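You operate a simulated robot arm through the tools that you are given. There is no shell and no other tool.

Carry out the task below with a simulated robot arm. There is one attempt and no reset: what you move stays moved.

## Task
Two level scoops of rice into the big yellow bowl; close the canister.
Fine: tall red scoop, struck on the ledge, back where it stood; none spilt; the other canisters stay shut. Set down upright: tall red scoop.

It is judged by the outcome, as a careful person would: the job done as asked, and still so three seconds after it is handed in. It fails if anything else is knocked over, pushed out of place, dropped, spilled or broken.

## Robot
A 6-joint arm with a two-finger parallel gripper, fixed in place. Base frame: the origin is on the floor under the middle of its stand, x ahead of it, y to its left, z up; the work surface is at about z = 0.91. Readings come in m, rad, newtons and seconds.
With the tool pointing down near the work surface it reaches from about 0.36 to 0.82 m from the base axis. Its first joint turns from -2.897 to 2.897 rad. Payload 3.91 kg.
The tool frame sits at the grasp point between the pads (the TCP): z along the fingers, y along the line on which they close. The tips reach 0.03 m beyond it. The gripper opens to 0.11 m. The fingers are 0.02 m wide and 0.01 m thick; the gripper's body (0.048 by 0.112 m) begins 0.055 m behind the TCP.
Orientation is that of the tool frame in the base frame, as [roll, pitch, yaw] about the fixed x, y, z axes, in that order (R = Rz(yaw) Ry(pitch) Rx(roll)). With the fingers straight down and closing along the base's y, the tool's x points along the base's -x, its y along +y and its z along -z.

## Interface
- The arm moves only by the tool nudge_tool. Its argument "deltas" is a list of rows, each an object of numbers (a shift or turn left out is 0, a gripper value left out holds the last): "tx", "ty", "tz": the shift along the base's x, y, z in m; "ax", "ay", "az": the turn, a rotation vector about the base's x, y, z in rad; "fingers": the finger opening in m, from 0 to 0.11. In form: [{"tx": .., "ty": .., "tz": .., "ax": .., "ay": .., "az": .., "fingers": ..}, ...]. A call has 1 to 20 rows; each row shifts and turns the commanded pose from where the row before left it. A row lasts 0.2 s, in which the tool goes at most 0.05 m and 0.15 rad; a call with a longer step from one row to the next is refused whole, and so is a gripper value outside its range. Where a pose cannot be reached the arm comes as near as it can. A force on the tool above 40 N (or 10 N above the force at the start of the call, whichever is more), or a blocked arm, ends the call early, and 0.2 s more pass. Each finger travels about 0.045 m/s and halts on what it meets, pressing with about 39 N; the grip force reading is that of the motor and also rises with nothing between the fingers. The clock runs only during rows and for 0.2 s after the last one: add rows that do not move to give the fingers time. The reply holds the time, the measured pose of the TCP, the force on the tool along the base axes, the opening and the grip force, in the units named above and with some noise, with the torque about the TCP (base axes, N m) and any sound that the robot's microphone picked up.
- Cameras (640 x 400 px; columns grow to the right, rows downward): "scene" is fixed at [0.0479, -0.6409, 1.7365]; the picture's right is [0.95, -0.30, 0.00], its down [-0.17, -0.53, -0.83] and it looks along [0.25, 0.79, -0.55] (base axes); focal length 325 px, centre (320, 200). "wrist" rides on the gripper at [0.077, 0.007, -0.114] in the tool frame; the picture's right is [-0.09, 1.00, 0.00], its down [-0.80, -0.07, -0.59] and it looks along [-0.59, -0.05, 0.80] (tool axes); focal length 270 px, centre (320, 200). There is no depth. A picture from a camera that has moved, and an enlarged one, comes with that camera's place and axes in the base frame and with its lens. The place of the scene camera against the robot may be out by one fixed shift of up to 0.012 m in any direction.
- get_image(camera): a new picture of that camera. The clock stands still meanwhile.
- lift_body(by): slides the trunk up (or, below 0, down) by that many m; the arm rides with it, the base frame stays. It gives what a move gives, with no picture.
- inspect(camera, box): a new picture of the part [left, top, right, bottom] of that camera's present view, enlarged. The clock stands still meanwhile.
- close_job(): hands the job in; it is judged then, once.

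Places have to be worked out from the pictures, the camera data and where the tool is seen. Open the gripper and draw the arm clear of the work before you hand the job in, unless the task says otherwise.

The tools are called after "Call:" by a JSON object that holds its "fn" and its "kwargs". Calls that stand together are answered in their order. nudge_tool: Moves the arm, as the interface text tells. Its arguments: {"type":"object","properties":{"deltas":{"type":"array","items":{"type":"object","properties":{"tx":{"type":"number"},"ty":{"type":"number"},"tz":{"type":"number"},"ax":{"type":"number"},"ay":{"type":"number"},"az":{"type":"number"},"fingers":{"type":"number"}}}}},"required":["deltas"]} The other tools are called the same way: lift_body (by) moves the trunk up or down; get_image (camera) takes a picture; inspect (camera, box) takes an enlarged picture of a part of a camera's view; close_job () hands the job in.

At the start:

```text
t: 0.0
ee_pos: [0.3053, 0.3184, 1.3555]
tool_rot: [3.14, 0.002, 3.14]
contact_force: [-0.9, 0.2, -0.1]
torque: [-0.05, 0.02, 0.01]
gripper_width: 0.11
gripper_force: 0.2
trunk travel left (down, up): [-0.55, 0.06]
```

scene: 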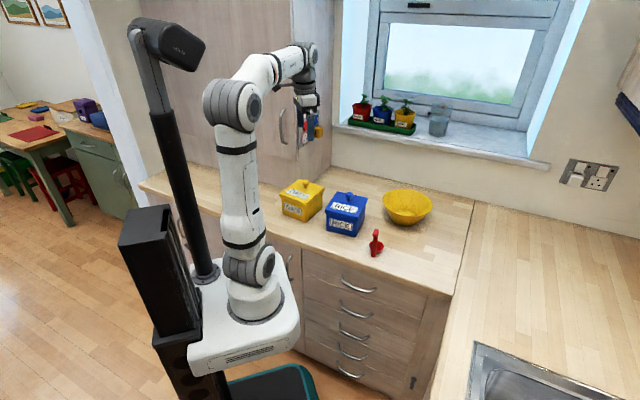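
wrist: 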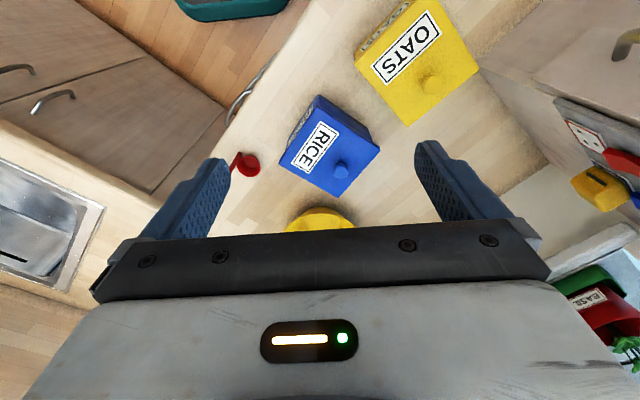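

I start by enlarging the relevant parts of the scene to see the canisters, the scoops and the bowl.

Call:
{"fn": "inspect", "kwargs": {"camera": "scene", "box": [260, 160, 460, 285]}}

Call:
{"fn": "inspect", "kwargs": {"camera": "scene", "box": [250, 40, 450, 165]}}

Call:
{"fn": "inspect", "kwargs": {"camera": "wrist", "box": [200, 80, 400, 240]}}

```text
3.20 times, centred on (360, 222) of scene
camera zoom: at [0.0479, -0.6409, 1.7365], right [0.95, -0.3, 0.0], down [-0.17, -0.53, -0.83], along [0.25, 0.79, -0.55], focal length 1040 px, centre (192, 128)
```

zoom: 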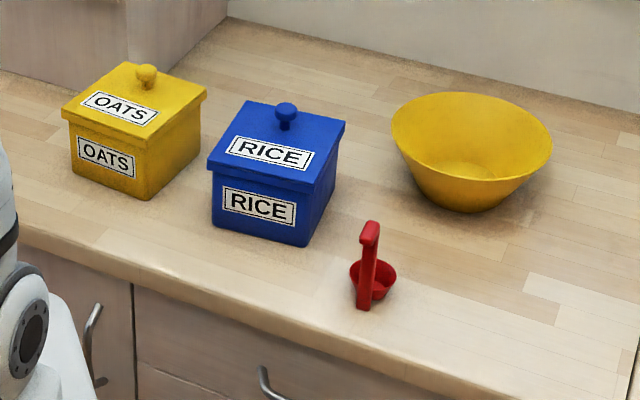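

```text
3.20 times, centred on (350, 102) of scene
camera zoom: at [0.0479, -0.6409, 1.7365], right [0.95, -0.3, 0.0], down [-0.17, -0.53, -0.83], along [0.25, 0.79, -0.55], focal length 1040 px, centre (224, 512)
```

zoom: 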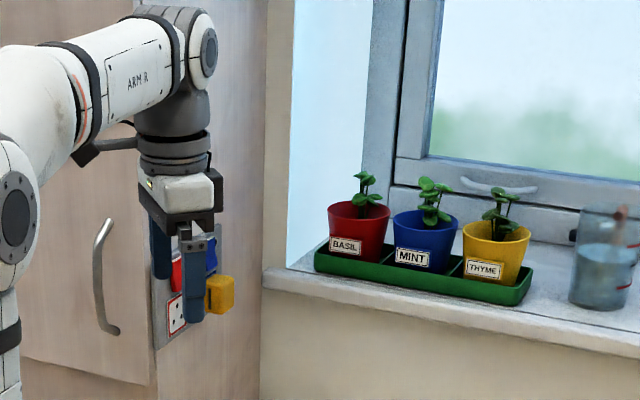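

```text
2.50 times, centred on (300, 160) of wrist
camera zoom: at [0.2282, 0.3259, 1.4678], right [0.09, 1.0, 0.0], down [0.8, -0.07, 0.59], along [0.59, -0.05, -0.8], focal length 676 px, centre (370, 300)
```

zoom: 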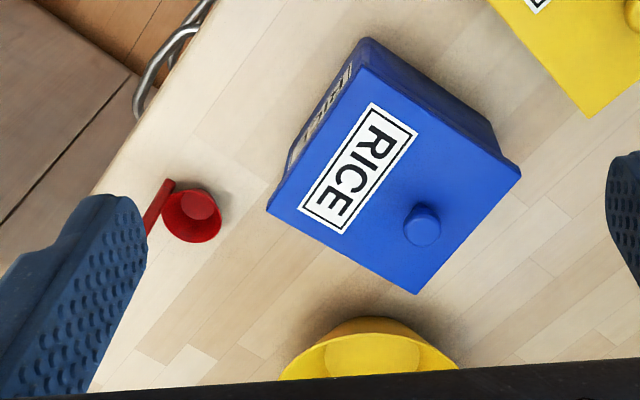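

The rice canister stands near (0.47, 0.34) turned about 35°, the red scoop with its upright handle near (0.51, 0.14), and the bowl near (0.72, 0.31). I'll move the arm sideways toward the scoop, staying high, to get a clearer wrist view.

Call:
{"fn": "nudge_tool", "kwargs": {"deltas": [{"ty": -0.04}, {"ty": -0.04, "tz": -0.02}, {"ty": -0.04, "tz": -0.02}, {"ty": -0.04, "tz": -0.02}, {"ty": -0.02, "tz": -0.02}, {}]}}

Call:
{"fn": "get_image", "kwargs": {"camera": "wrist"}}

Call:
{"fn": "get_image", "kwargs": {"camera": "scene"}}

```text
t: 1.4
ee_pos: [0.3056, 0.1377, 1.2744]
tool_rot: [3.141, 0.0, -3.141]
contact_force: [0.1, -1.3, 0.6]
torque: [-0.05, 0.03, 0.02]
gripper_width: 0.11
gripper_force: 0.1
trunk travel left (down, up): [-0.55, 0.06]
```

```text
taken
camera wrist: at [0.2283, 0.1457, 1.3878], right [0.09, 1.0, 0.0], down [0.8, -0.07, 0.59], along [0.59, -0.05, -0.8], focal length 270 px, centre (320, 200)
```

wrist: 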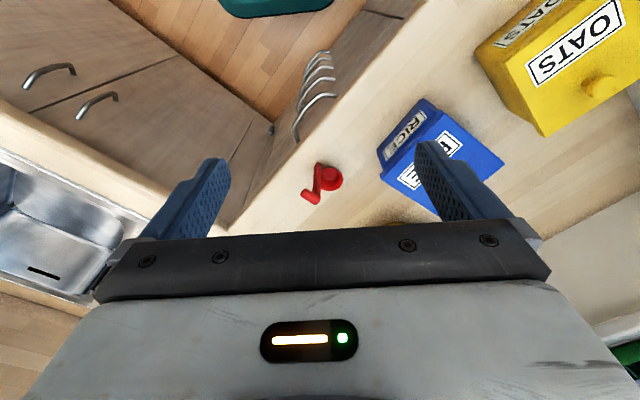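

```text
taken
```

scene: 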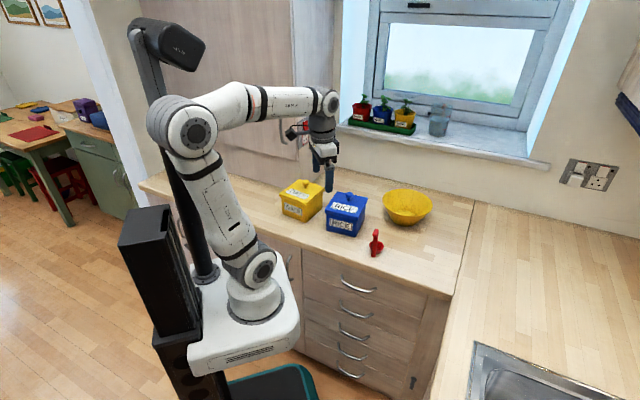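

The scoop is between the fingers in the wrist view now; I enlarge it to understand its shape.

Call:
{"fn": "inspect", "kwargs": {"camera": "wrist", "box": [280, 140, 380, 220]}}

Call:
{"fn": "inspect", "kwargs": {"camera": "scene", "box": [350, 220, 400, 262]}}

Call:
{"fn": "inspect", "kwargs": {"camera": "wrist", "box": [340, 80, 520, 230]}}

```text
5.00 times, centred on (330, 180) of wrist
camera zoom: at [0.2283, 0.1457, 1.3878], right [0.09, 1.0, 0.0], down [0.8, -0.07, 0.59], along [0.59, -0.05, -0.8], focal length 1351 px, centre (270, 300)
```

zoom: 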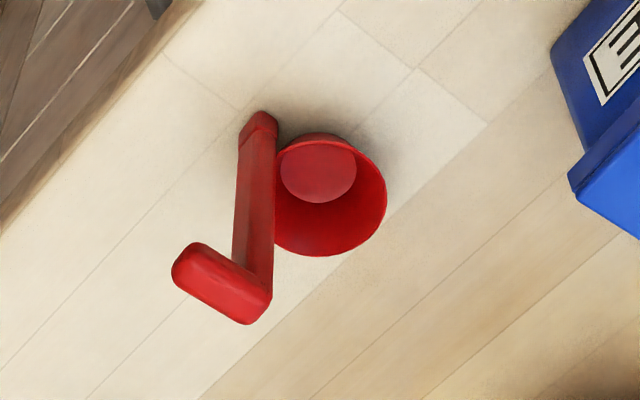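

```text
9.52 times, centred on (375, 241) of scene
camera zoom: at [0.0479, -0.6409, 1.7365], right [0.95, -0.3, 0.0], down [-0.17, -0.53, -0.83], along [0.25, 0.79, -0.55], focal length 3095 px, centre (-204, -190)
```

zoom: 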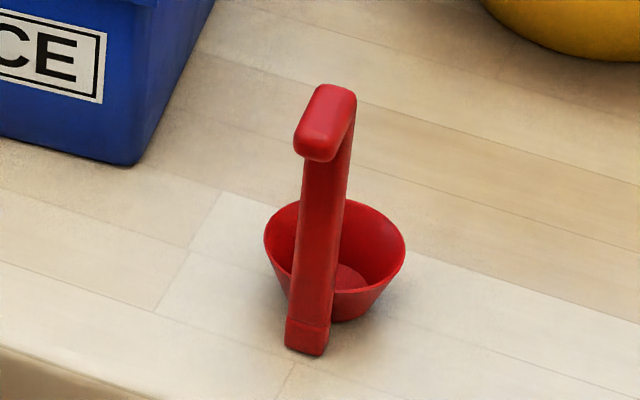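

```text
2.67 times, centred on (430, 155) of wrist
camera zoom: at [0.2283, 0.1457, 1.3878], right [0.09, 1.0, 0.0], down [0.8, -0.07, 0.59], along [0.59, -0.05, -0.8], focal length 721 px, centre (27, 320)
```

zoom: 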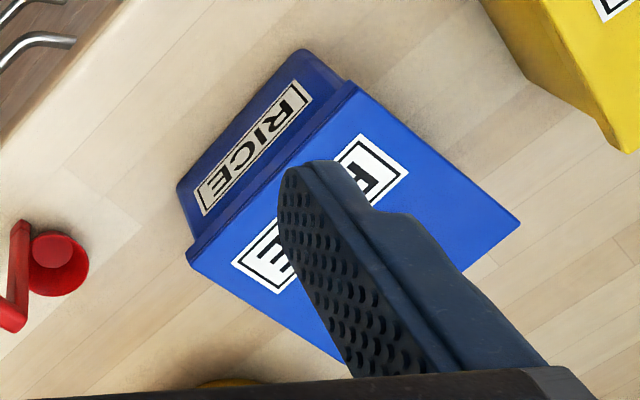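

The scoop has a conical cup (~46 mm) with a vertical strap and a short bar at the top pointing away from the cup (toward about 230°). The lid is square with edges at about 52°/142°, and its knob is offset from the lid centre along the 52° direction. I'll turn the tool so the fingers close along 52° and move above the knob, still high.

Call:
{"fn": "nudge_tool", "kwargs": {"deltas": [{"tx": 0.02, "ty": 0.025, "az": -0.1}, {"tx": 0.02, "ty": 0.025, "az": -0.1}, {"tx": 0.02, "ty": 0.025, "az": -0.1}, {"tx": 0.02, "ty": 0.025, "az": -0.1}, {"tx": 0.02, "ty": 0.025, "az": -0.1}, {"tx": 0.02, "ty": 0.025, "az": -0.1}, {"tx": 0.02, "ty": 0.025, "az": -0.065}, {"tx": 0.02, "ty": 0.025}, {"tx": 0.008, "ty": 0.007}, {}]}}

Call:
{"fn": "get_image", "kwargs": {"camera": "wrist"}}

Call:
{"fn": "get_image", "kwargs": {"camera": "scene"}}

```text
t: 3.6
ee_pos: [0.4718, 0.3462, 1.273]
tool_rot: [3.141, 0.0, 2.477]
contact_force: [-0.4, 0.5, -0.2]
torque: [0.0, 0.0, 0.0]
gripper_width: 0.1101
gripper_force: 0.1
trunk travel left (down, up): [-0.55, 0.06]
```

```text
taken
camera wrist: at [0.4172, 0.3995, 1.3871], right [0.68, 0.73, 0.0], down [0.59, -0.55, 0.59], along [0.43, -0.41, -0.8], focal length 270 px, centre (320, 200)
```

wrist: 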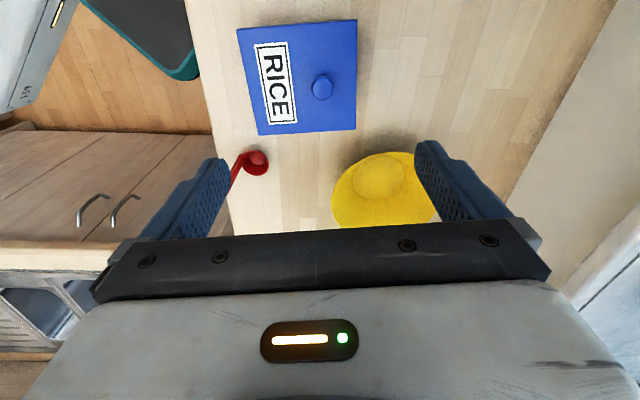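

```text
taken
```

scene: 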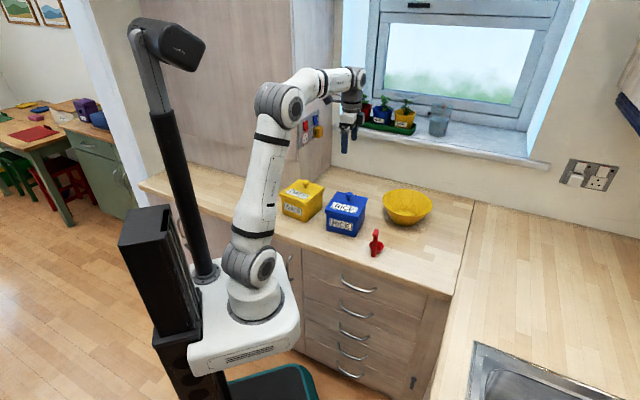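

Good overhead view of the lid and knob. I enlarge it to measure the knob centre and lid edges.

Call:
{"fn": "inspect", "kwargs": {"camera": "wrist", "box": [220, 0, 380, 150]}}

Call:
{"fn": "inspect", "kwargs": {"camera": "wrist", "box": [220, 130, 440, 240]}}

```text
2.67 times, centred on (300, 75) of wrist
camera zoom: at [0.4172, 0.3995, 1.3871], right [0.68, 0.73, 0.0], down [0.59, -0.55, 0.59], along [0.43, -0.41, -0.8], focal length 721 px, centre (373, 533)
```

zoom: 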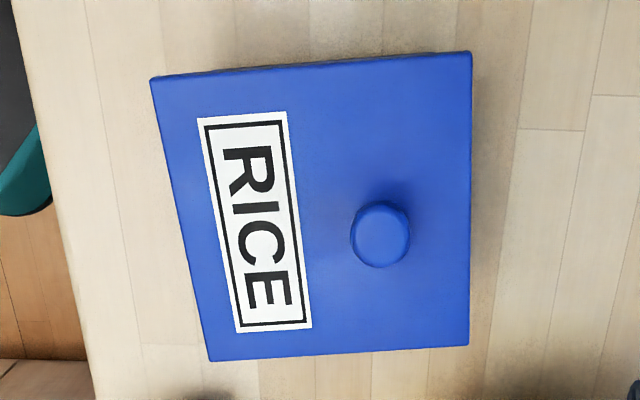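

```text
2.91 times, centred on (330, 185) of wrist
camera zoom: at [0.4172, 0.3995, 1.3871], right [0.68, 0.73, 0.0], down [0.59, -0.55, 0.59], along [0.43, -0.41, -0.8], focal length 786 px, centre (291, 244)
```

zoom: 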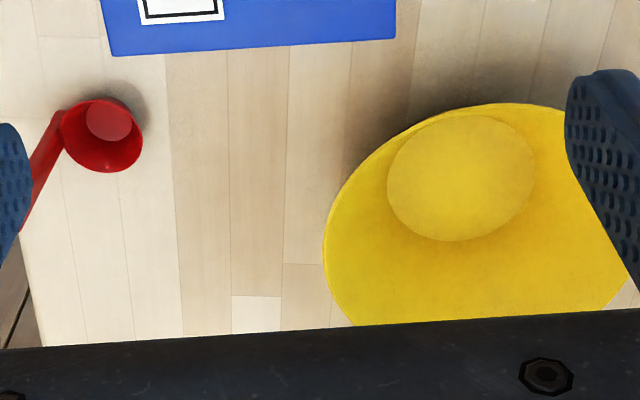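

The knob sits about 7 mm off in tool −x and 4 mm in tool +y; the lid is about 0.130 × 0.139 m and aligned with the tool within 1°. I shift by (+0.008, −0.001) and descend part way to check the height.

Call:
{"fn": "nudge_tool", "kwargs": {"deltas": [{"tx": 0.008, "ty": -0.001, "tz": -0.03}, {"tz": -0.04}, {"tz": -0.04}, {"tz": -0.04}, {}]}}

Call:
{"fn": "get_image", "kwargs": {"camera": "wrist"}}

Call:
{"fn": "inspect", "kwargs": {"camera": "scene", "box": [300, 120, 400, 245]}}

```text
t: 4.8
ee_pos: [0.4809, 0.3445, 1.1223]
tool_rot: [3.141, -0.002, 2.476]
contact_force: [-0.4, -0.9, 0.3]
torque: [0.02, 0.0, -0.03]
gripper_width: 0.1101
gripper_force: 0.0
trunk travel left (down, up): [-0.55, 0.06]
```

```text
taken
camera wrist: at [0.4249, 0.398, 1.2373], right [0.68, 0.73, 0.0], down [0.59, -0.55, 0.59], along [0.43, -0.41, -0.8], focal length 270 px, centre (320, 200)
```

wrist: 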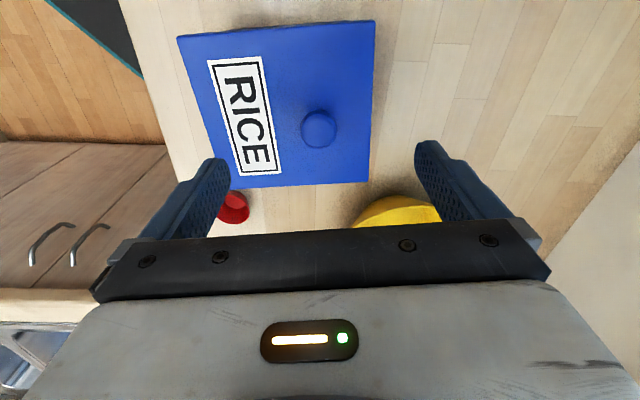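

```text
3.20 times, centred on (350, 182) of scene
camera zoom: at [0.0479, -0.6409, 1.7365], right [0.95, -0.3, 0.0], down [-0.17, -0.53, -0.83], along [0.25, 0.79, -0.55], focal length 1040 px, centre (224, 256)
```

zoom: 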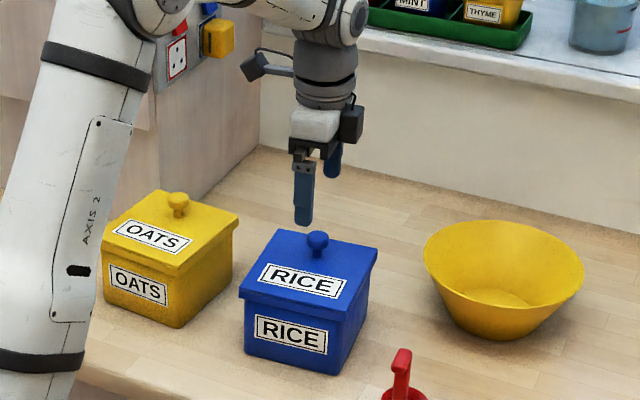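

I enlarge the wrist view to measure the knob and lid more precisely for the height.

Call:
{"fn": "inspect", "kwargs": {"camera": "wrist", "box": [260, 80, 380, 180]}}

Call:
{"fn": "inspect", "kwargs": {"camera": "wrist", "box": [160, 0, 400, 200]}}

Call:
{"fn": "inspect", "kwargs": {"camera": "scene", "box": [320, 185, 375, 240]}}

```text
4.00 times, centred on (320, 130) of wrist
camera zoom: at [0.4249, 0.398, 1.2373], right [0.68, 0.73, 0.0], down [0.59, -0.55, 0.59], along [0.43, -0.41, -0.8], focal length 1081 px, centre (320, 480)
```

zoom: 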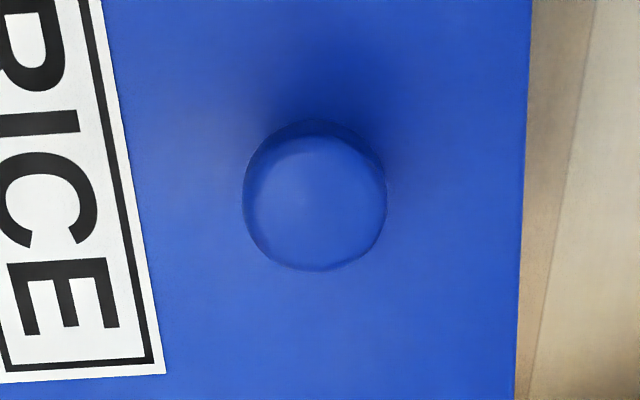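

```text
2.00 times, centred on (280, 100) of wrist
camera zoom: at [0.4249, 0.398, 1.2373], right [0.68, 0.73, 0.0], down [0.59, -0.55, 0.59], along [0.43, -0.41, -0.8], focal length 541 px, centre (400, 400)
```

zoom: 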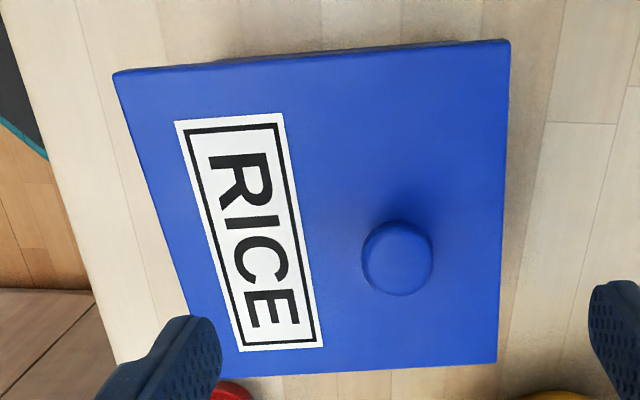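

```text
7.27 times, centred on (348, 212) of scene
camera zoom: at [0.0479, -0.6409, 1.7365], right [0.95, -0.3, 0.0], down [-0.17, -0.53, -0.83], along [0.25, 0.79, -0.55], focal length 2364 px, centre (120, 109)
```

zoom: 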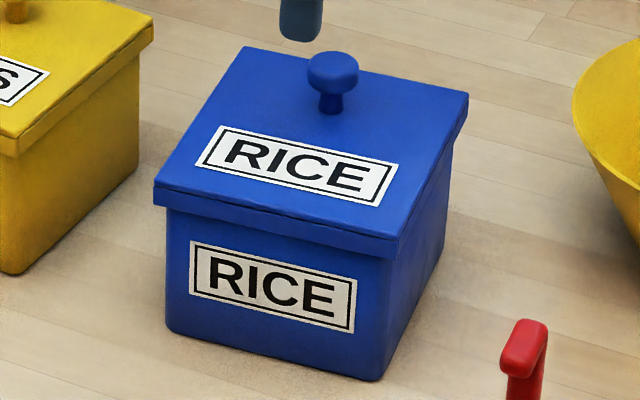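

The knob is a mushroom with its cap centre at z ≈ 1.04, directly below the TCP, and the lid top is at z ≈ 1.011. I descend to TCP z ≈ 1.05 (tips ~8 mm above the lid) and close on the cap.

Call:
{"fn": "nudge_tool", "kwargs": {"deltas": [{"tz": -0.03}, {"tz": -0.03}, {"tz": -0.012}, {}]}}

Call:
{"fn": "inspect", "kwargs": {"camera": "scene", "box": [320, 165, 375, 225]}}

Call:
{"fn": "get_image", "kwargs": {"camera": "wrist"}}

```text
t: 5.8
ee_pos: [0.4796, 0.3456, 1.0514]
tool_rot: [3.14, 0.001, 2.477]
contact_force: [0.0, 0.4, 0.2]
torque: [-0.03, 0.0, 0.0]
gripper_width: 0.1102
gripper_force: 0.1
trunk travel left (down, up): [-0.55, 0.06]
```

```text
6.67 times, centred on (348, 195) of scene
camera zoom: at [0.0479, -0.6409, 1.7365], right [0.95, -0.3, 0.0], down [-0.17, -0.53, -0.83], along [0.25, 0.79, -0.55], focal length 2167 px, centre (137, 233)
```

zoom: 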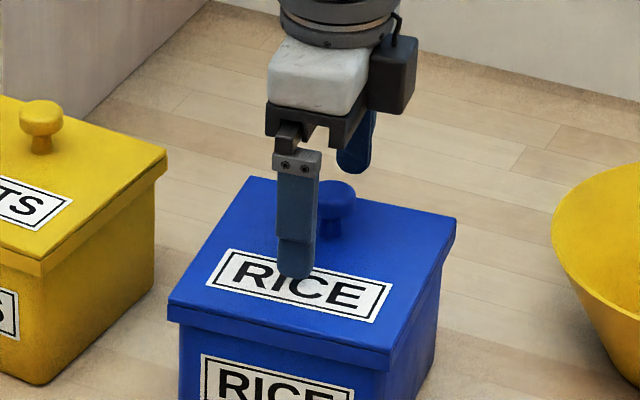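

```text
taken
camera wrist: at [0.4243, 0.3983, 1.1652], right [0.68, 0.73, 0.0], down [0.59, -0.55, 0.59], along [0.43, -0.41, -0.8], focal length 270 px, centre (320, 200)
```

wrist: 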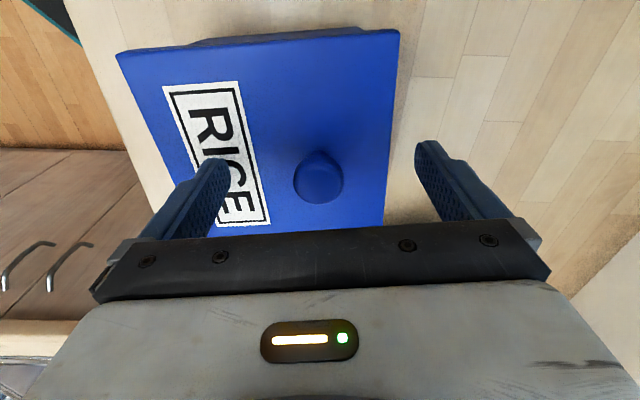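

The knob is centred between the fingers. I close on it and wait for the fingers.

Call:
{"fn": "nudge_tool", "kwargs": {"deltas": [{"fingers": 0.01}, {}, {}, {}, {}, {}, {}, {}]}}

Call:
{"fn": "get_image", "kwargs": {"camera": "wrist"}}

```text
t: 7.6
ee_pos: [0.4797, 0.3447, 1.0507]
tool_rot: [-3.141, 0.0, 2.474]
contact_force: [-1.0, -0.7, 0.6]
torque: [-0.04, 0.0, 0.01]
gripper_width: 0.0254
gripper_force: 39.1
trunk travel left (down, up): [-0.55, 0.06]
heard: snap
```

```text
taken
camera wrist: at [0.4244, 0.3983, 1.1654], right [0.68, 0.73, 0.0], down [0.59, -0.55, 0.59], along [0.43, -0.41, -0.8], focal length 270 px, centre (320, 200)
```

wrist: 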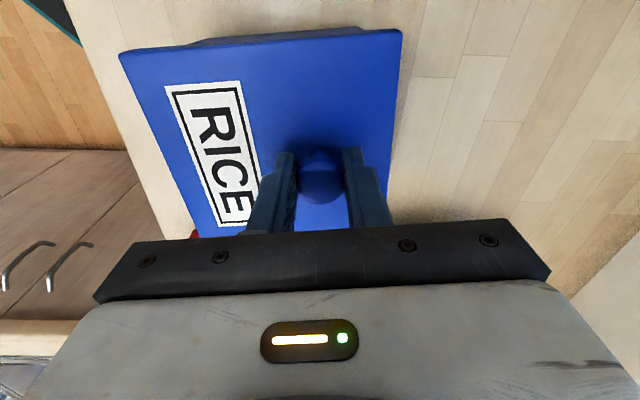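

The grip is on (opening 25 mm, 39 N). I lift slowly by a small amount and check the force and whether only the lid comes up.

Call:
{"fn": "nudge_tool", "kwargs": {"deltas": [{"tz": 0.005}, {"tz": 0.005}, {"tz": 0.01}, {}]}}

Call:
{"fn": "inspect", "kwargs": {"camera": "scene", "box": [310, 165, 390, 245]}}

```text
t: 8.6
ee_pos: [0.481, 0.3459, 1.0724]
tool_rot: [-3.14, 0.0, 2.475]
contact_force: [0.0, 0.0, 0.1]
torque: [0.0, -0.02, 0.0]
gripper_width: 0.0257
gripper_force: 38.8
trunk travel left (down, up): [-0.55, 0.06]
```

```text
5.00 times, centred on (350, 205) of scene
camera zoom: at [0.0479, -0.6409, 1.7365], right [0.95, -0.3, 0.0], down [-0.17, -0.53, -0.83], along [0.25, 0.79, -0.55], focal length 1625 px, centre (170, 175)
```

zoom: 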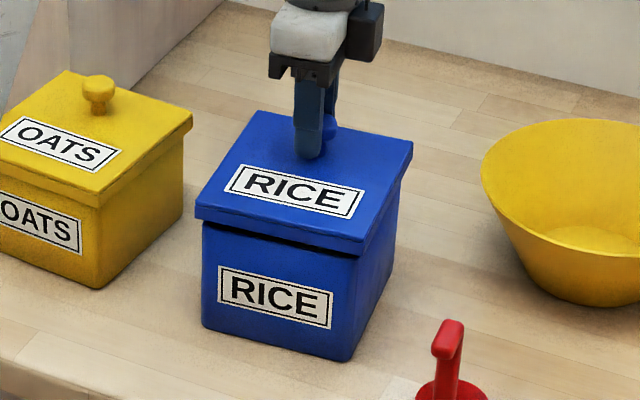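

The lid is coming off level and the canister stays. I keep lifting straight up.

Call:
{"fn": "nudge_tool", "kwargs": {"deltas": [{"tz": 0.015}, {"tz": 0.02}, {"tz": 0.03}, {"tz": 0.03}, {"tz": 0.03}, {}]}}

Call:
{"fn": "get_image", "kwargs": {"camera": "scene"}}

Call:
{"fn": "inspect", "kwargs": {"camera": "scene", "box": [310, 125, 410, 245]}}

```text
t: 10.0
ee_pos: [0.4803, 0.3453, 1.1975]
tool_rot: [-3.141, -0.002, 2.475]
contact_force: [-0.2, -1.3, -0.1]
torque: [-0.01, 0.0, 0.03]
gripper_width: 0.0257
gripper_force: 39.3
trunk travel left (down, up): [-0.55, 0.06]
```

```text
taken
```

scene: 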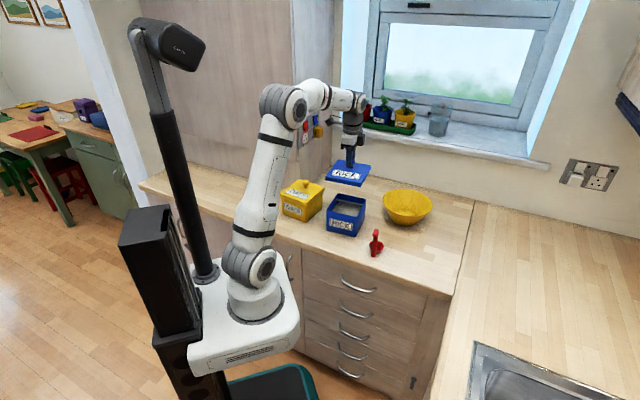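

```text
3.33 times, centred on (360, 185) of scene
camera zoom: at [0.0479, -0.6409, 1.7365], right [0.95, -0.3, 0.0], down [-0.17, -0.53, -0.83], along [0.25, 0.79, -0.55], focal length 1083 px, centre (187, 250)
```

zoom: 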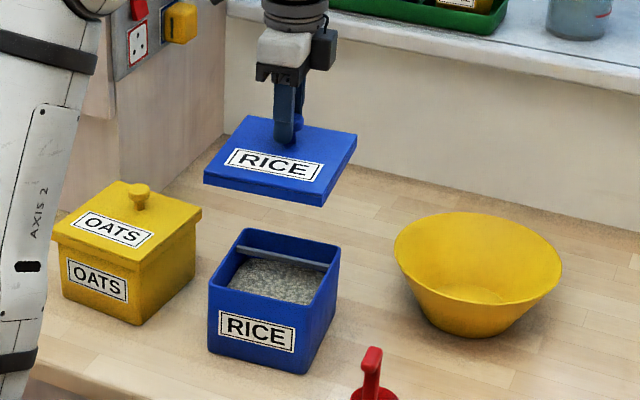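

The canister is open: rice inside, and a ledge bar along its back wall. The lid hangs level. I carry it to the empty counter area near (0.70, 0.065), clear of scoop and bowl.

Call:
{"fn": "nudge_tool", "kwargs": {"deltas": [{"tx": 0.01, "ty": -0.014}, {"tx": 0.02, "ty": -0.026}, {"tx": 0.025, "ty": -0.03}, {"tx": 0.025, "ty": -0.03}, {"tx": 0.025, "ty": -0.03}, {"tx": 0.025, "ty": -0.03}, {"tx": 0.025, "ty": -0.03}, {"tx": 0.025, "ty": -0.03}, {"tx": 0.02, "ty": -0.03}, {"tx": 0.015, "ty": -0.02}, {"tx": 0.005, "ty": -0.01}, {}]}}

Call:
{"fn": "get_image", "kwargs": {"camera": "scene"}}

Call:
{"fn": "get_image", "kwargs": {"camera": "wrist"}}

```text
t: 12.6
ee_pos: [0.7008, 0.0628, 1.1964]
tool_rot: [-3.141, -0.001, 2.477]
contact_force: [0.2, -0.1, -0.1]
torque: [-0.03, -0.02, -0.05]
gripper_width: 0.0254
gripper_force: 39.0
trunk travel left (down, up): [-0.55, 0.06]
```

```text
taken
```

scene: 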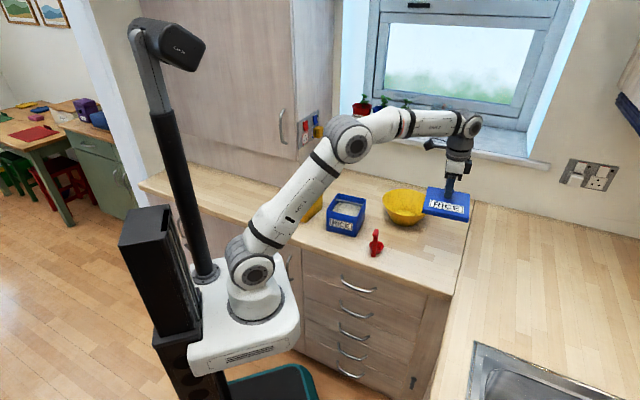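

```text
taken
camera wrist: at [0.645, 0.1171, 1.3115], right [0.68, 0.73, 0.0], down [0.59, -0.55, 0.59], along [0.43, -0.41, -0.8], focal length 270 px, centre (320, 200)
```

wrist: 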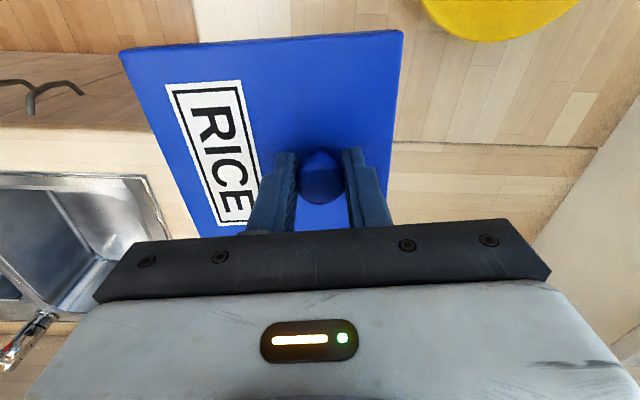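

The lid is over empty counter with clearance to the bowl and scoop. I lower it to just above the surface, then in small steps until contact.

Call:
{"fn": "nudge_tool", "kwargs": {"deltas": [{"tz": -0.03}, {"tz": -0.04}, {"tz": -0.04}, {"tz": -0.04}, {"tz": -0.03}, {"tz": -0.015}, {}]}}

Call:
{"fn": "inspect", "kwargs": {"camera": "scene", "box": [380, 180, 480, 290]}}

```text
t: 14.2
ee_pos: [0.7002, 0.0649, 1.0031]
tool_rot: [-3.14, 0.001, 2.477]
contact_force: [0.6, 0.4, -0.3]
torque: [-0.03, -0.02, -0.02]
gripper_width: 0.0253
gripper_force: 38.9
trunk travel left (down, up): [-0.55, 0.06]
```

```text
3.64 times, centred on (430, 235) of scene
camera zoom: at [0.0479, -0.6409, 1.7365], right [0.95, -0.3, 0.0], down [-0.17, -0.53, -0.83], along [0.25, 0.79, -0.55], focal length 1182 px, centre (-80, 73)
```

zoom: 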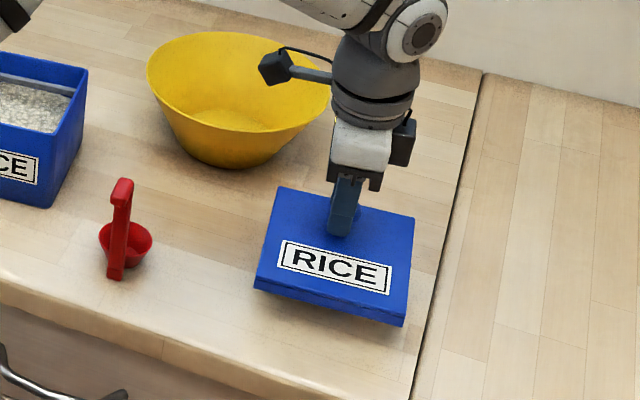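

The lid is now about 3 cm above the surface, level. I lower in fine steps and watch the force.

Call:
{"fn": "nudge_tool", "kwargs": {"deltas": [{"tz": -0.008}, {"tz": -0.008}, {"tz": -0.006}, {}]}}

Call:
{"fn": "inspect", "kwargs": {"camera": "scene", "box": [400, 205, 460, 275]}}

```text
t: 15.2
ee_pos: [0.7004, 0.0649, 0.9813]
tool_rot: [3.142, 0.0, 2.477]
contact_force: [0.3, -1.4, 0.4]
torque: [0.01, 0.03, 0.0]
gripper_width: 0.0254
gripper_force: 38.6
trunk travel left (down, up): [-0.55, 0.06]
```

```text
5.71 times, centred on (430, 240) of scene
camera zoom: at [0.0479, -0.6409, 1.7365], right [0.95, -0.3, 0.0], down [-0.17, -0.53, -0.83], along [0.25, 0.79, -0.55], focal length 1857 px, centre (-309, -29)
```

zoom: 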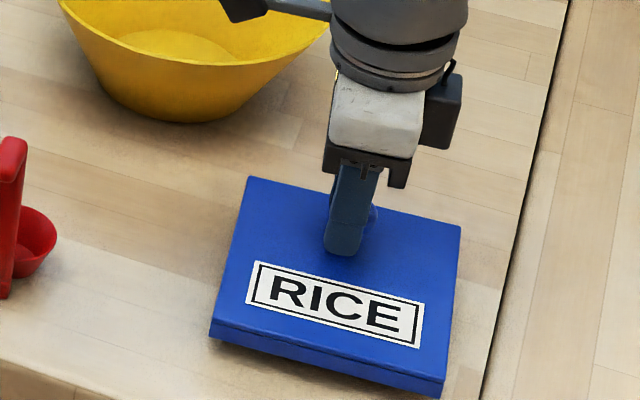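

Still a small gap under the lid. I continue in 3 mm steps, which stop on contact.

Call:
{"fn": "nudge_tool", "kwargs": {"deltas": [{"tz": -0.003}, {"tz": -0.003}, {"tz": -0.002}, {}]}}

```text
t: 16.2
ee_pos: [0.7007, 0.0638, 0.9717]
tool_rot: [-3.14, 0.0, 2.476]
contact_force: [-0.3, 0.0, 0.1]
torque: [-0.01, 0.02, 0.01]
gripper_width: 0.0254
gripper_force: 39.1
trunk travel left (down, up): [-0.55, 0.06]
```

Call:
{"fn": "nudge_tool", "kwargs": {"deltas": [{"tz": -0.002}, {"tz": -0.002}, {}]}}

Call:
{"fn": "inspect", "kwargs": {"camera": "scene", "box": [400, 205, 460, 275]}}

```text
t: 17.0
ee_pos: [0.7009, 0.0636, 0.9676]
tool_rot: [-3.14, 0.001, 2.477]
contact_force: [0.7, -0.3, -0.4]
torque: [0.03, 0.02, 0.02]
gripper_width: 0.0256
gripper_force: 38.9
trunk travel left (down, up): [-0.55, 0.06]
```

```text
5.71 times, centred on (430, 240) of scene
camera zoom: at [0.0479, -0.6409, 1.7365], right [0.95, -0.3, 0.0], down [-0.17, -0.53, -0.83], along [0.25, 0.79, -0.55], focal length 1857 px, centre (-309, -29)
```

zoom: 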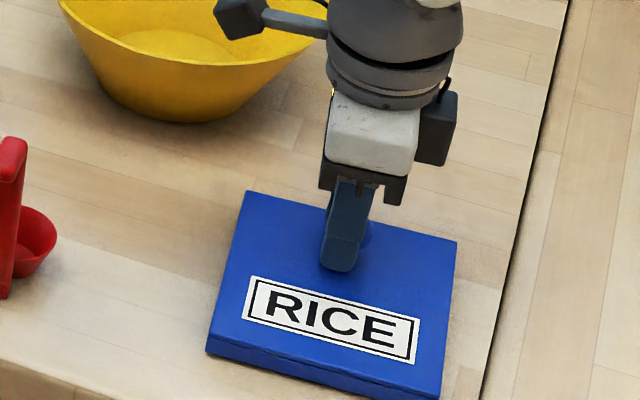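

Very near the surface now; I continue 1–2 mm at a time until the force shows contact.

Call:
{"fn": "nudge_tool", "kwargs": {"deltas": [{"tz": -0.002}, {}]}}

Call:
{"fn": "nudge_tool", "kwargs": {"deltas": [{"tz": -0.002}, {}]}}

```text
t: 17.6
ee_pos: [0.7008, 0.0636, 0.9669]
tool_rot: [-3.141, 0.001, 2.476]
contact_force: [0.0, 0.3, 0.7]
torque: [0.01, 0.02, 0.03]
gripper_width: 0.0253
gripper_force: 39.3
trunk travel left (down, up): [-0.55, 0.06]
```

```text
t: 18.2
ee_pos: [0.701, 0.0646, 0.9648]
tool_rot: [-3.141, 0.001, 2.476]
contact_force: [0.3, 1.1, 1.4]
torque: [-0.1, 0.06, 0.06]
gripper_width: 0.0255
gripper_force: 39.0
trunk travel left (down, up): [-0.55, 0.06]
```

Call:
{"fn": "nudge_tool", "kwargs": {"deltas": [{"tz": -0.001}, {}]}}

Call:
{"fn": "inspect", "kwargs": {"camera": "scene", "box": [400, 205, 460, 275]}}

```text
t: 18.8
ee_pos: [0.7012, 0.0644, 0.9642]
tool_rot: [3.141, 0.001, 2.476]
contact_force: [1.5, 0.9, 5.5]
torque: [0.05, 0.01, 0.05]
gripper_width: 0.0254
gripper_force: 39.2
trunk travel left (down, up): [-0.55, 0.06]
```

```text
5.71 times, centred on (430, 240) of scene
camera zoom: at [0.0479, -0.6409, 1.7365], right [0.95, -0.3, 0.0], down [-0.17, -0.53, -0.83], along [0.25, 0.79, -0.55], focal length 1857 px, centre (-309, -29)
```

zoom: 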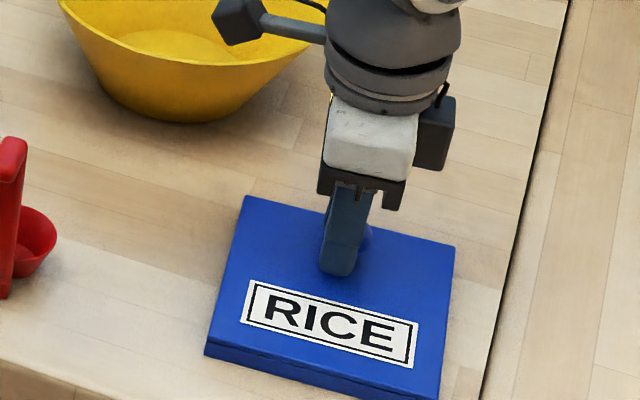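

Contact at TCP z = 0.964 (5.5 N). I release the knob by opening partway, then rise.

Call:
{"fn": "nudge_tool", "kwargs": {"deltas": [{"fingers": 0.08}, {}, {}, {}, {}]}}

Call:
{"fn": "nudge_tool", "kwargs": {"deltas": [{"tz": 0.02}, {"tz": 0.04}, {"tz": 0.04}, {"tz": 0.04}, {"tz": 0.04}, {"tz": 0.04}, {}]}}

Call:
{"fn": "get_image", "kwargs": {"camera": "wrist"}}

Call:
{"fn": "get_image", "kwargs": {"camera": "scene"}}

```text
t: 20.0
ee_pos: [0.7006, 0.0647, 0.9634]
tool_rot: [3.141, 0.001, 2.476]
contact_force: [-0.8, 0.4, -0.6]
torque: [-0.01, -0.01, 0.02]
gripper_width: 0.08
gripper_force: 0.0
trunk travel left (down, up): [-0.55, 0.06]
```

```text
t: 21.6
ee_pos: [0.7005, 0.0652, 1.184]
tool_rot: [-3.14, 0.0, 2.476]
contact_force: [0.2, -0.3, -0.5]
torque: [0.0, 0.01, -0.01]
gripper_width: 0.08
gripper_force: 0.0
trunk travel left (down, up): [-0.55, 0.06]
```

```text
taken
camera wrist: at [0.6458, 0.1187, 1.2971], right [0.68, 0.73, 0.0], down [0.59, -0.55, 0.59], along [0.43, -0.41, -0.8], focal length 270 px, centre (320, 200)
```

wrist: 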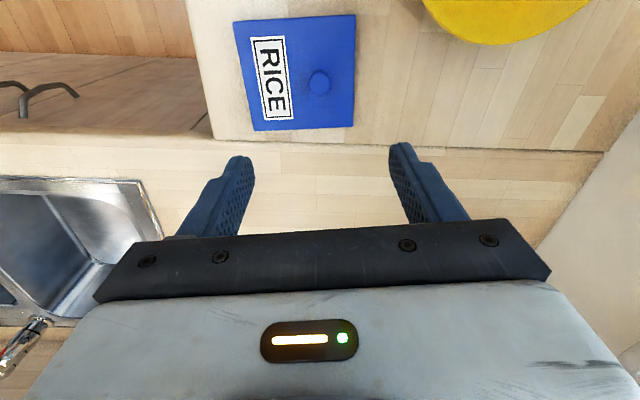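

```text
taken
```

scene: 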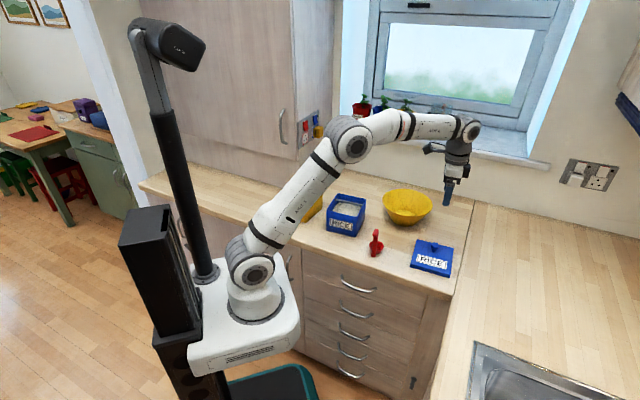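

The lid lies flat on the counter and is released. Next I go back above the open canister to look inside at the rice level and the ledge.

Call:
{"fn": "nudge_tool", "kwargs": {"deltas": [{"tx": -0.025, "ty": 0.03, "tz": 0.02}, {"tx": -0.025, "ty": 0.03, "tz": 0.02}, {"tx": -0.025, "ty": 0.03, "tz": 0.02}, {"tx": -0.025, "ty": 0.03, "tz": 0.02}, {"tx": -0.025, "ty": 0.03, "tz": 0.01}, {"tx": -0.025, "ty": 0.03}, {"tx": -0.025, "ty": 0.03}, {"tx": -0.025, "ty": 0.03}, {"tx": -0.025, "ty": 0.03}, {"tx": -0.004, "ty": 0.011}, {}]}}

Call:
{"fn": "get_image", "kwargs": {"camera": "wrist"}}

Call:
{"fn": "inspect", "kwargs": {"camera": "wrist", "box": [220, 0, 380, 150]}}

Call:
{"fn": "inspect", "kwargs": {"camera": "scene", "box": [320, 185, 375, 240]}}

```text
t: 24.0
ee_pos: [0.4699, 0.3445, 1.2727]
tool_rot: [3.141, 0.001, 2.479]
contact_force: [0.7, 0.4, 0.2]
torque: [-0.01, 0.0, 0.03]
gripper_width: 0.08
gripper_force: 0.0
trunk travel left (down, up): [-0.55, 0.06]
```

```text
taken
camera wrist: at [0.4148, 0.3992, 1.3863], right [0.68, 0.73, 0.0], down [0.59, -0.55, 0.59], along [0.43, -0.41, -0.8], focal length 270 px, centre (320, 200)
```

wrist: 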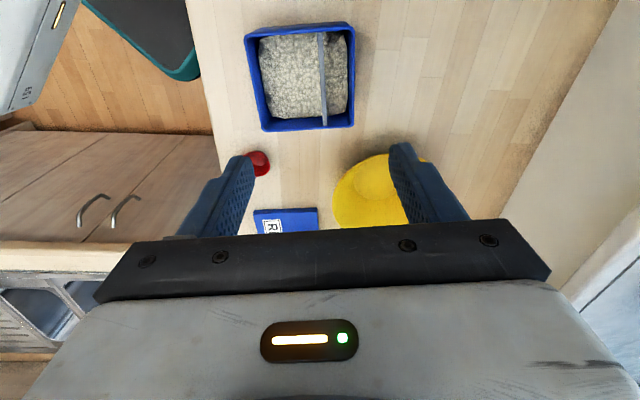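

```text
2.67 times, centred on (300, 75) of wrist
camera zoom: at [0.4148, 0.3992, 1.3863], right [0.68, 0.73, 0.0], down [0.59, -0.55, 0.59], along [0.43, -0.41, -0.8], focal length 721 px, centre (373, 533)
```

zoom: 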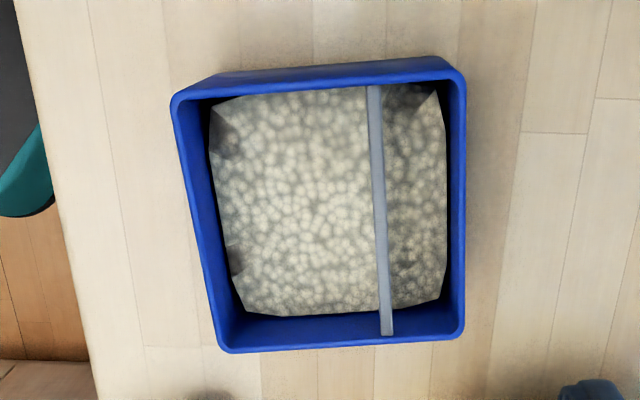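

```text
7.27 times, centred on (348, 212) of scene
camera zoom: at [0.0479, -0.6409, 1.7365], right [0.95, -0.3, 0.0], down [-0.17, -0.53, -0.83], along [0.25, 0.79, -0.55], focal length 2364 px, centre (120, 109)
```

zoom: 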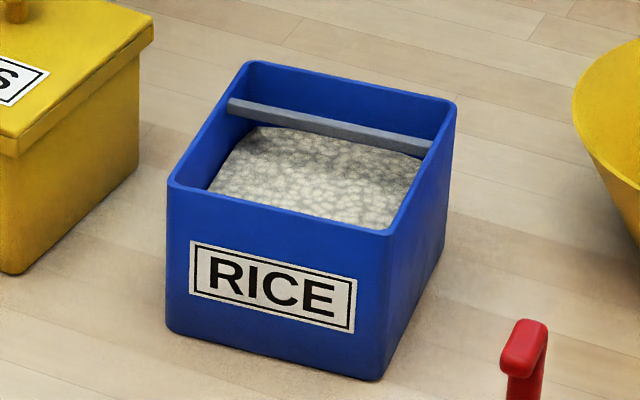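

The ledge is a grey bar spanning the canister across (along 142°), roughly 3.5 cm from the back wall, with the rice surface lower down. I lower for a closer look to measure rim, bar and rice heights.

Call:
{"fn": "nudge_tool", "kwargs": {"deltas": [{"tz": -0.04}, {"tz": -0.04}, {"tz": -0.03}, {}]}}

Call:
{"fn": "inspect", "kwargs": {"camera": "wrist", "box": [180, 0, 420, 180]}}

Call:
{"fn": "get_image", "kwargs": {"camera": "wrist"}}

```text
t: 25.0
ee_pos: [0.4721, 0.3447, 1.1623]
tool_rot: [-3.141, -0.002, 2.477]
contact_force: [-0.5, 0.0, 0.2]
torque: [0.01, 0.0, -0.02]
gripper_width: 0.0799
gripper_force: 0.0
trunk travel left (down, up): [-0.55, 0.06]
```

```text
2.22 times, centred on (300, 90) of wrist
camera zoom: at [0.4169, 0.398, 1.2754], right [0.68, 0.73, 0.0], down [0.59, -0.55, 0.59], along [0.43, -0.41, -0.8], focal length 601 px, centre (364, 444)
```

zoom: 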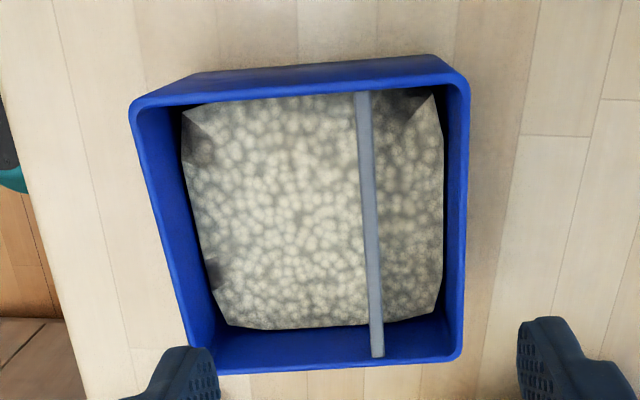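

```text
taken
camera wrist: at [0.4169, 0.398, 1.2754], right [0.68, 0.73, 0.0], down [0.59, -0.55, 0.59], along [0.43, -0.41, -0.8], focal length 270 px, centre (320, 200)
```

wrist: 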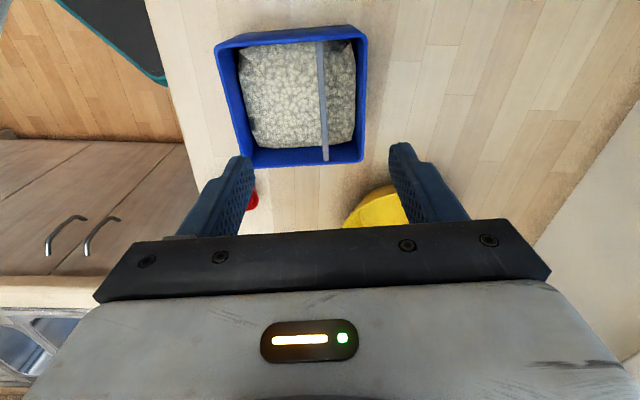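

The bar is flush with the canister rim (rim z ≈ 1.006, bar ≈ 8 mm wide, about 1 cm tall, at 9.4 cm from the front wall); rice surface is at about z ≈ 0.96. Plan: grip the scoop's vertical strap from above with the fingers closing tangentially (along 142°), so the cup faces the bar. I rise, turn +90°, and move above the scoop for measuring.

Call:
{"fn": "nudge_tool", "kwargs": {"deltas": [{"tz": 0.04, "az": 0.12}, {"tz": 0.04, "az": 0.14}, {"tz": 0.01, "az": 0.14, "ty": -0.02}, {"az": 0.14, "ty": -0.03, "tx": 0.004}, {"az": 0.14, "ty": -0.03, "tx": 0.004}, {"az": 0.14, "ty": -0.03, "tx": 0.004}, {"az": 0.14, "ty": -0.03, "tx": 0.004}, {"az": 0.14, "ty": -0.03, "tx": 0.004}, {"az": 0.14, "ty": -0.03, "tx": 0.004}, {"az": 0.14, "ty": -0.02}, {"az": 0.14, "ty": -0.006}, {"az": 0.05}, {}]}}

Call:
{"fn": "get_image", "kwargs": {"camera": "wrist"}}

Call:
{"fn": "get_image", "kwargs": {"camera": "scene"}}

```text
t: 27.8
ee_pos: [0.4955, 0.1189, 1.2536]
tool_rot: [-3.14, 0.002, -2.236]
contact_force: [0.3, 1.4, -0.4]
torque: [0.0, -0.02, 0.02]
gripper_width: 0.0802
gripper_force: 0.0
trunk travel left (down, up): [-0.55, 0.06]
```

```text
taken
camera wrist: at [0.4434, 0.0633, 1.3666], right [-0.73, 0.68, 0.0], down [0.55, 0.59, 0.59], along [0.41, 0.43, -0.8], focal length 270 px, centre (320, 200)
```

wrist: 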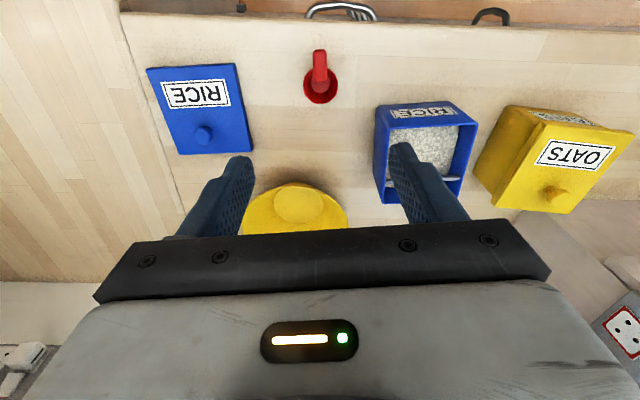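

```text
taken
```

scene: 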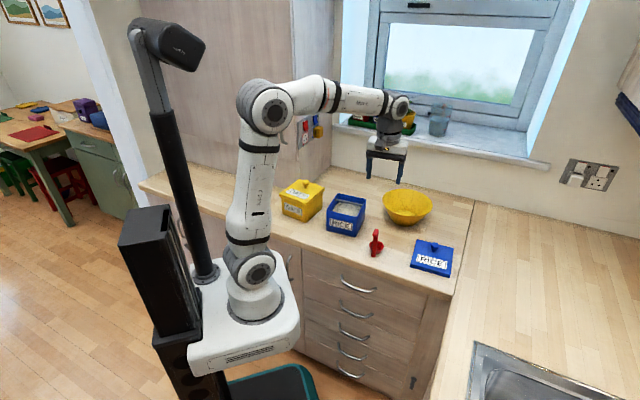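

The scoop is now in view from its handle side, nicely aligned with the image's vertical. I enlarge it.

Call:
{"fn": "inspect", "kwargs": {"camera": "wrist", "box": [280, 35, 360, 115]}}

Call:
{"fn": "inspect", "kwargs": {"camera": "wrist", "box": [120, 30, 500, 240]}}

```text
5.00 times, centred on (320, 75) of wrist
camera zoom: at [0.4434, 0.0633, 1.3666], right [-0.73, 0.68, 0.0], down [0.55, 0.59, 0.59], along [0.41, 0.43, -0.8], focal length 1351 px, centre (320, 825)
```

zoom: 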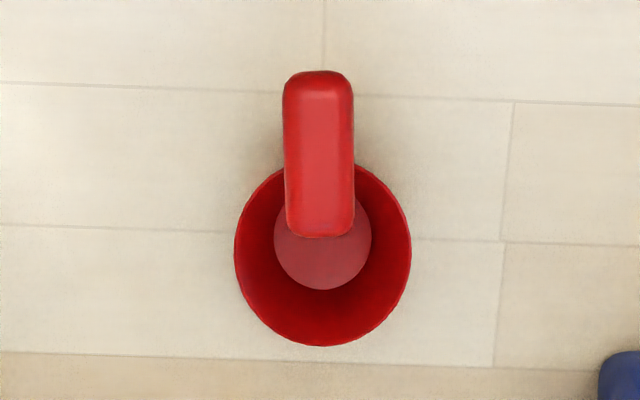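

```text
1.68 times, centred on (310, 135) of wrist
camera zoom: at [0.4434, 0.0633, 1.3666], right [-0.73, 0.68, 0.0], down [0.55, 0.59, 0.59], along [0.41, 0.43, -0.8], focal length 455 px, centre (337, 310)
```

zoom: 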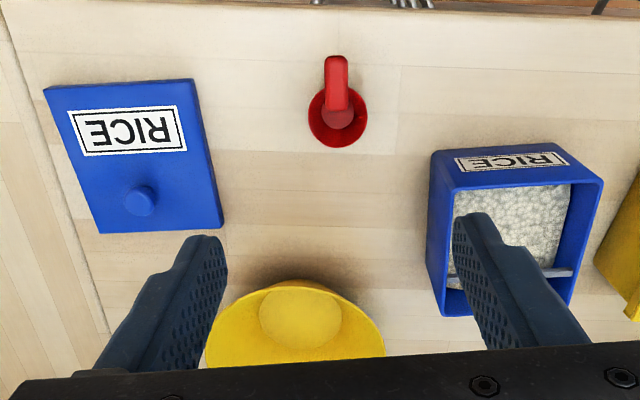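

The handle bar is ~33 mm long, ~16 mm wide, top at z ≈ 1.03, pointing to ~227° (cup toward u ≈ 47°); cup rim ≈ 53 mm. I align (turn −0.089 rad), move over the strap at about (0.490, 0.113), and descend part way to verify.

Call:
{"fn": "nudge_tool", "kwargs": {"deltas": [{"tx": -0.0057, "ty": -0.0057, "az": -0.089}, {"tz": -0.04}, {"tz": -0.04}, {"tz": -0.04}, {"tz": -0.034}, {}]}}

Call:
{"fn": "get_image", "kwargs": {"camera": "wrist"}}

Call:
{"fn": "inspect", "kwargs": {"camera": "wrist", "box": [260, 80, 380, 200]}}

Call:
{"fn": "inspect", "kwargs": {"camera": "scene", "box": [340, 180, 420, 270]}}

```text
t: 29.2
ee_pos: [0.4885, 0.1133, 1.0992]
tool_rot: [-3.141, 0.0, -2.324]
contact_force: [-0.1, 0.3, 0.6]
torque: [-0.02, 0.0, -0.03]
gripper_width: 0.08
gripper_force: 0.0
trunk travel left (down, up): [-0.55, 0.06]
```

```text
taken
camera wrist: at [0.4322, 0.0626, 1.2125], right [-0.67, 0.75, 0.0], down [0.6, 0.54, 0.59], along [0.44, 0.4, -0.8], focal length 270 px, centre (320, 200)
```

wrist: 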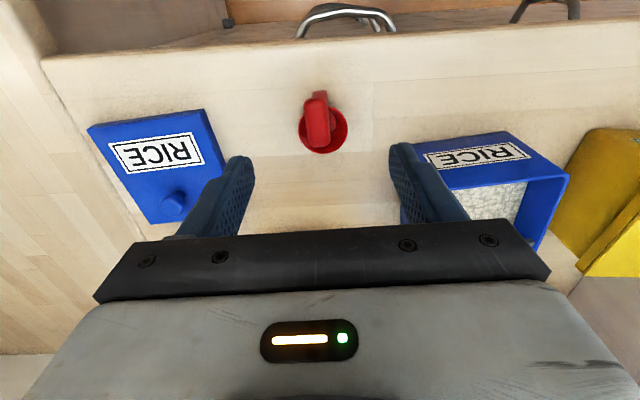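

```text
3.33 times, centred on (320, 140) of wrist
camera zoom: at [0.4322, 0.0626, 1.2125], right [-0.67, 0.75, 0.0], down [0.6, 0.54, 0.59], along [0.44, 0.4, -0.8], focal length 901 px, centre (320, 400)
```

zoom: 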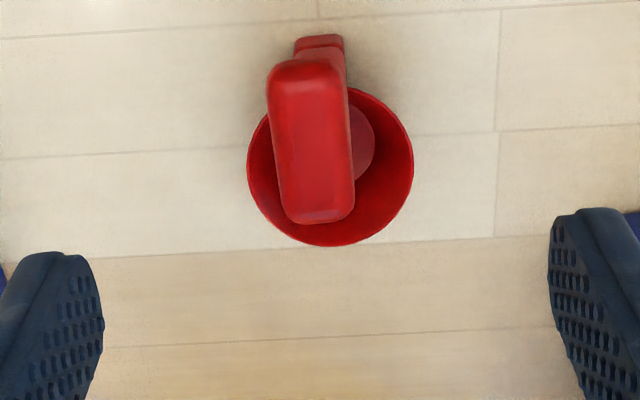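

```text
4.44 times, centred on (380, 225) of scene
camera zoom: at [0.0479, -0.6409, 1.7365], right [0.95, -0.3, 0.0], down [-0.17, -0.53, -0.83], along [0.25, 0.79, -0.55], focal length 1444 px, centre (53, 89)
```

zoom: 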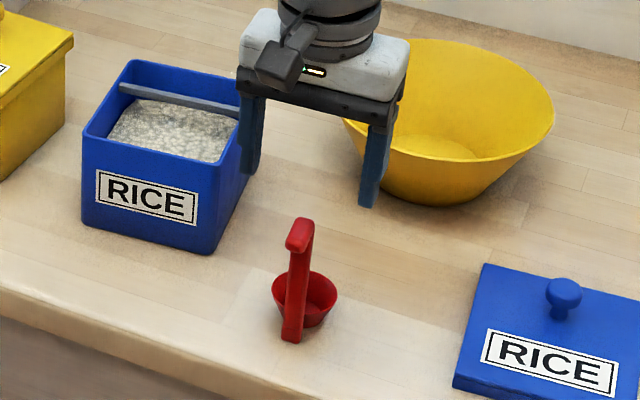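

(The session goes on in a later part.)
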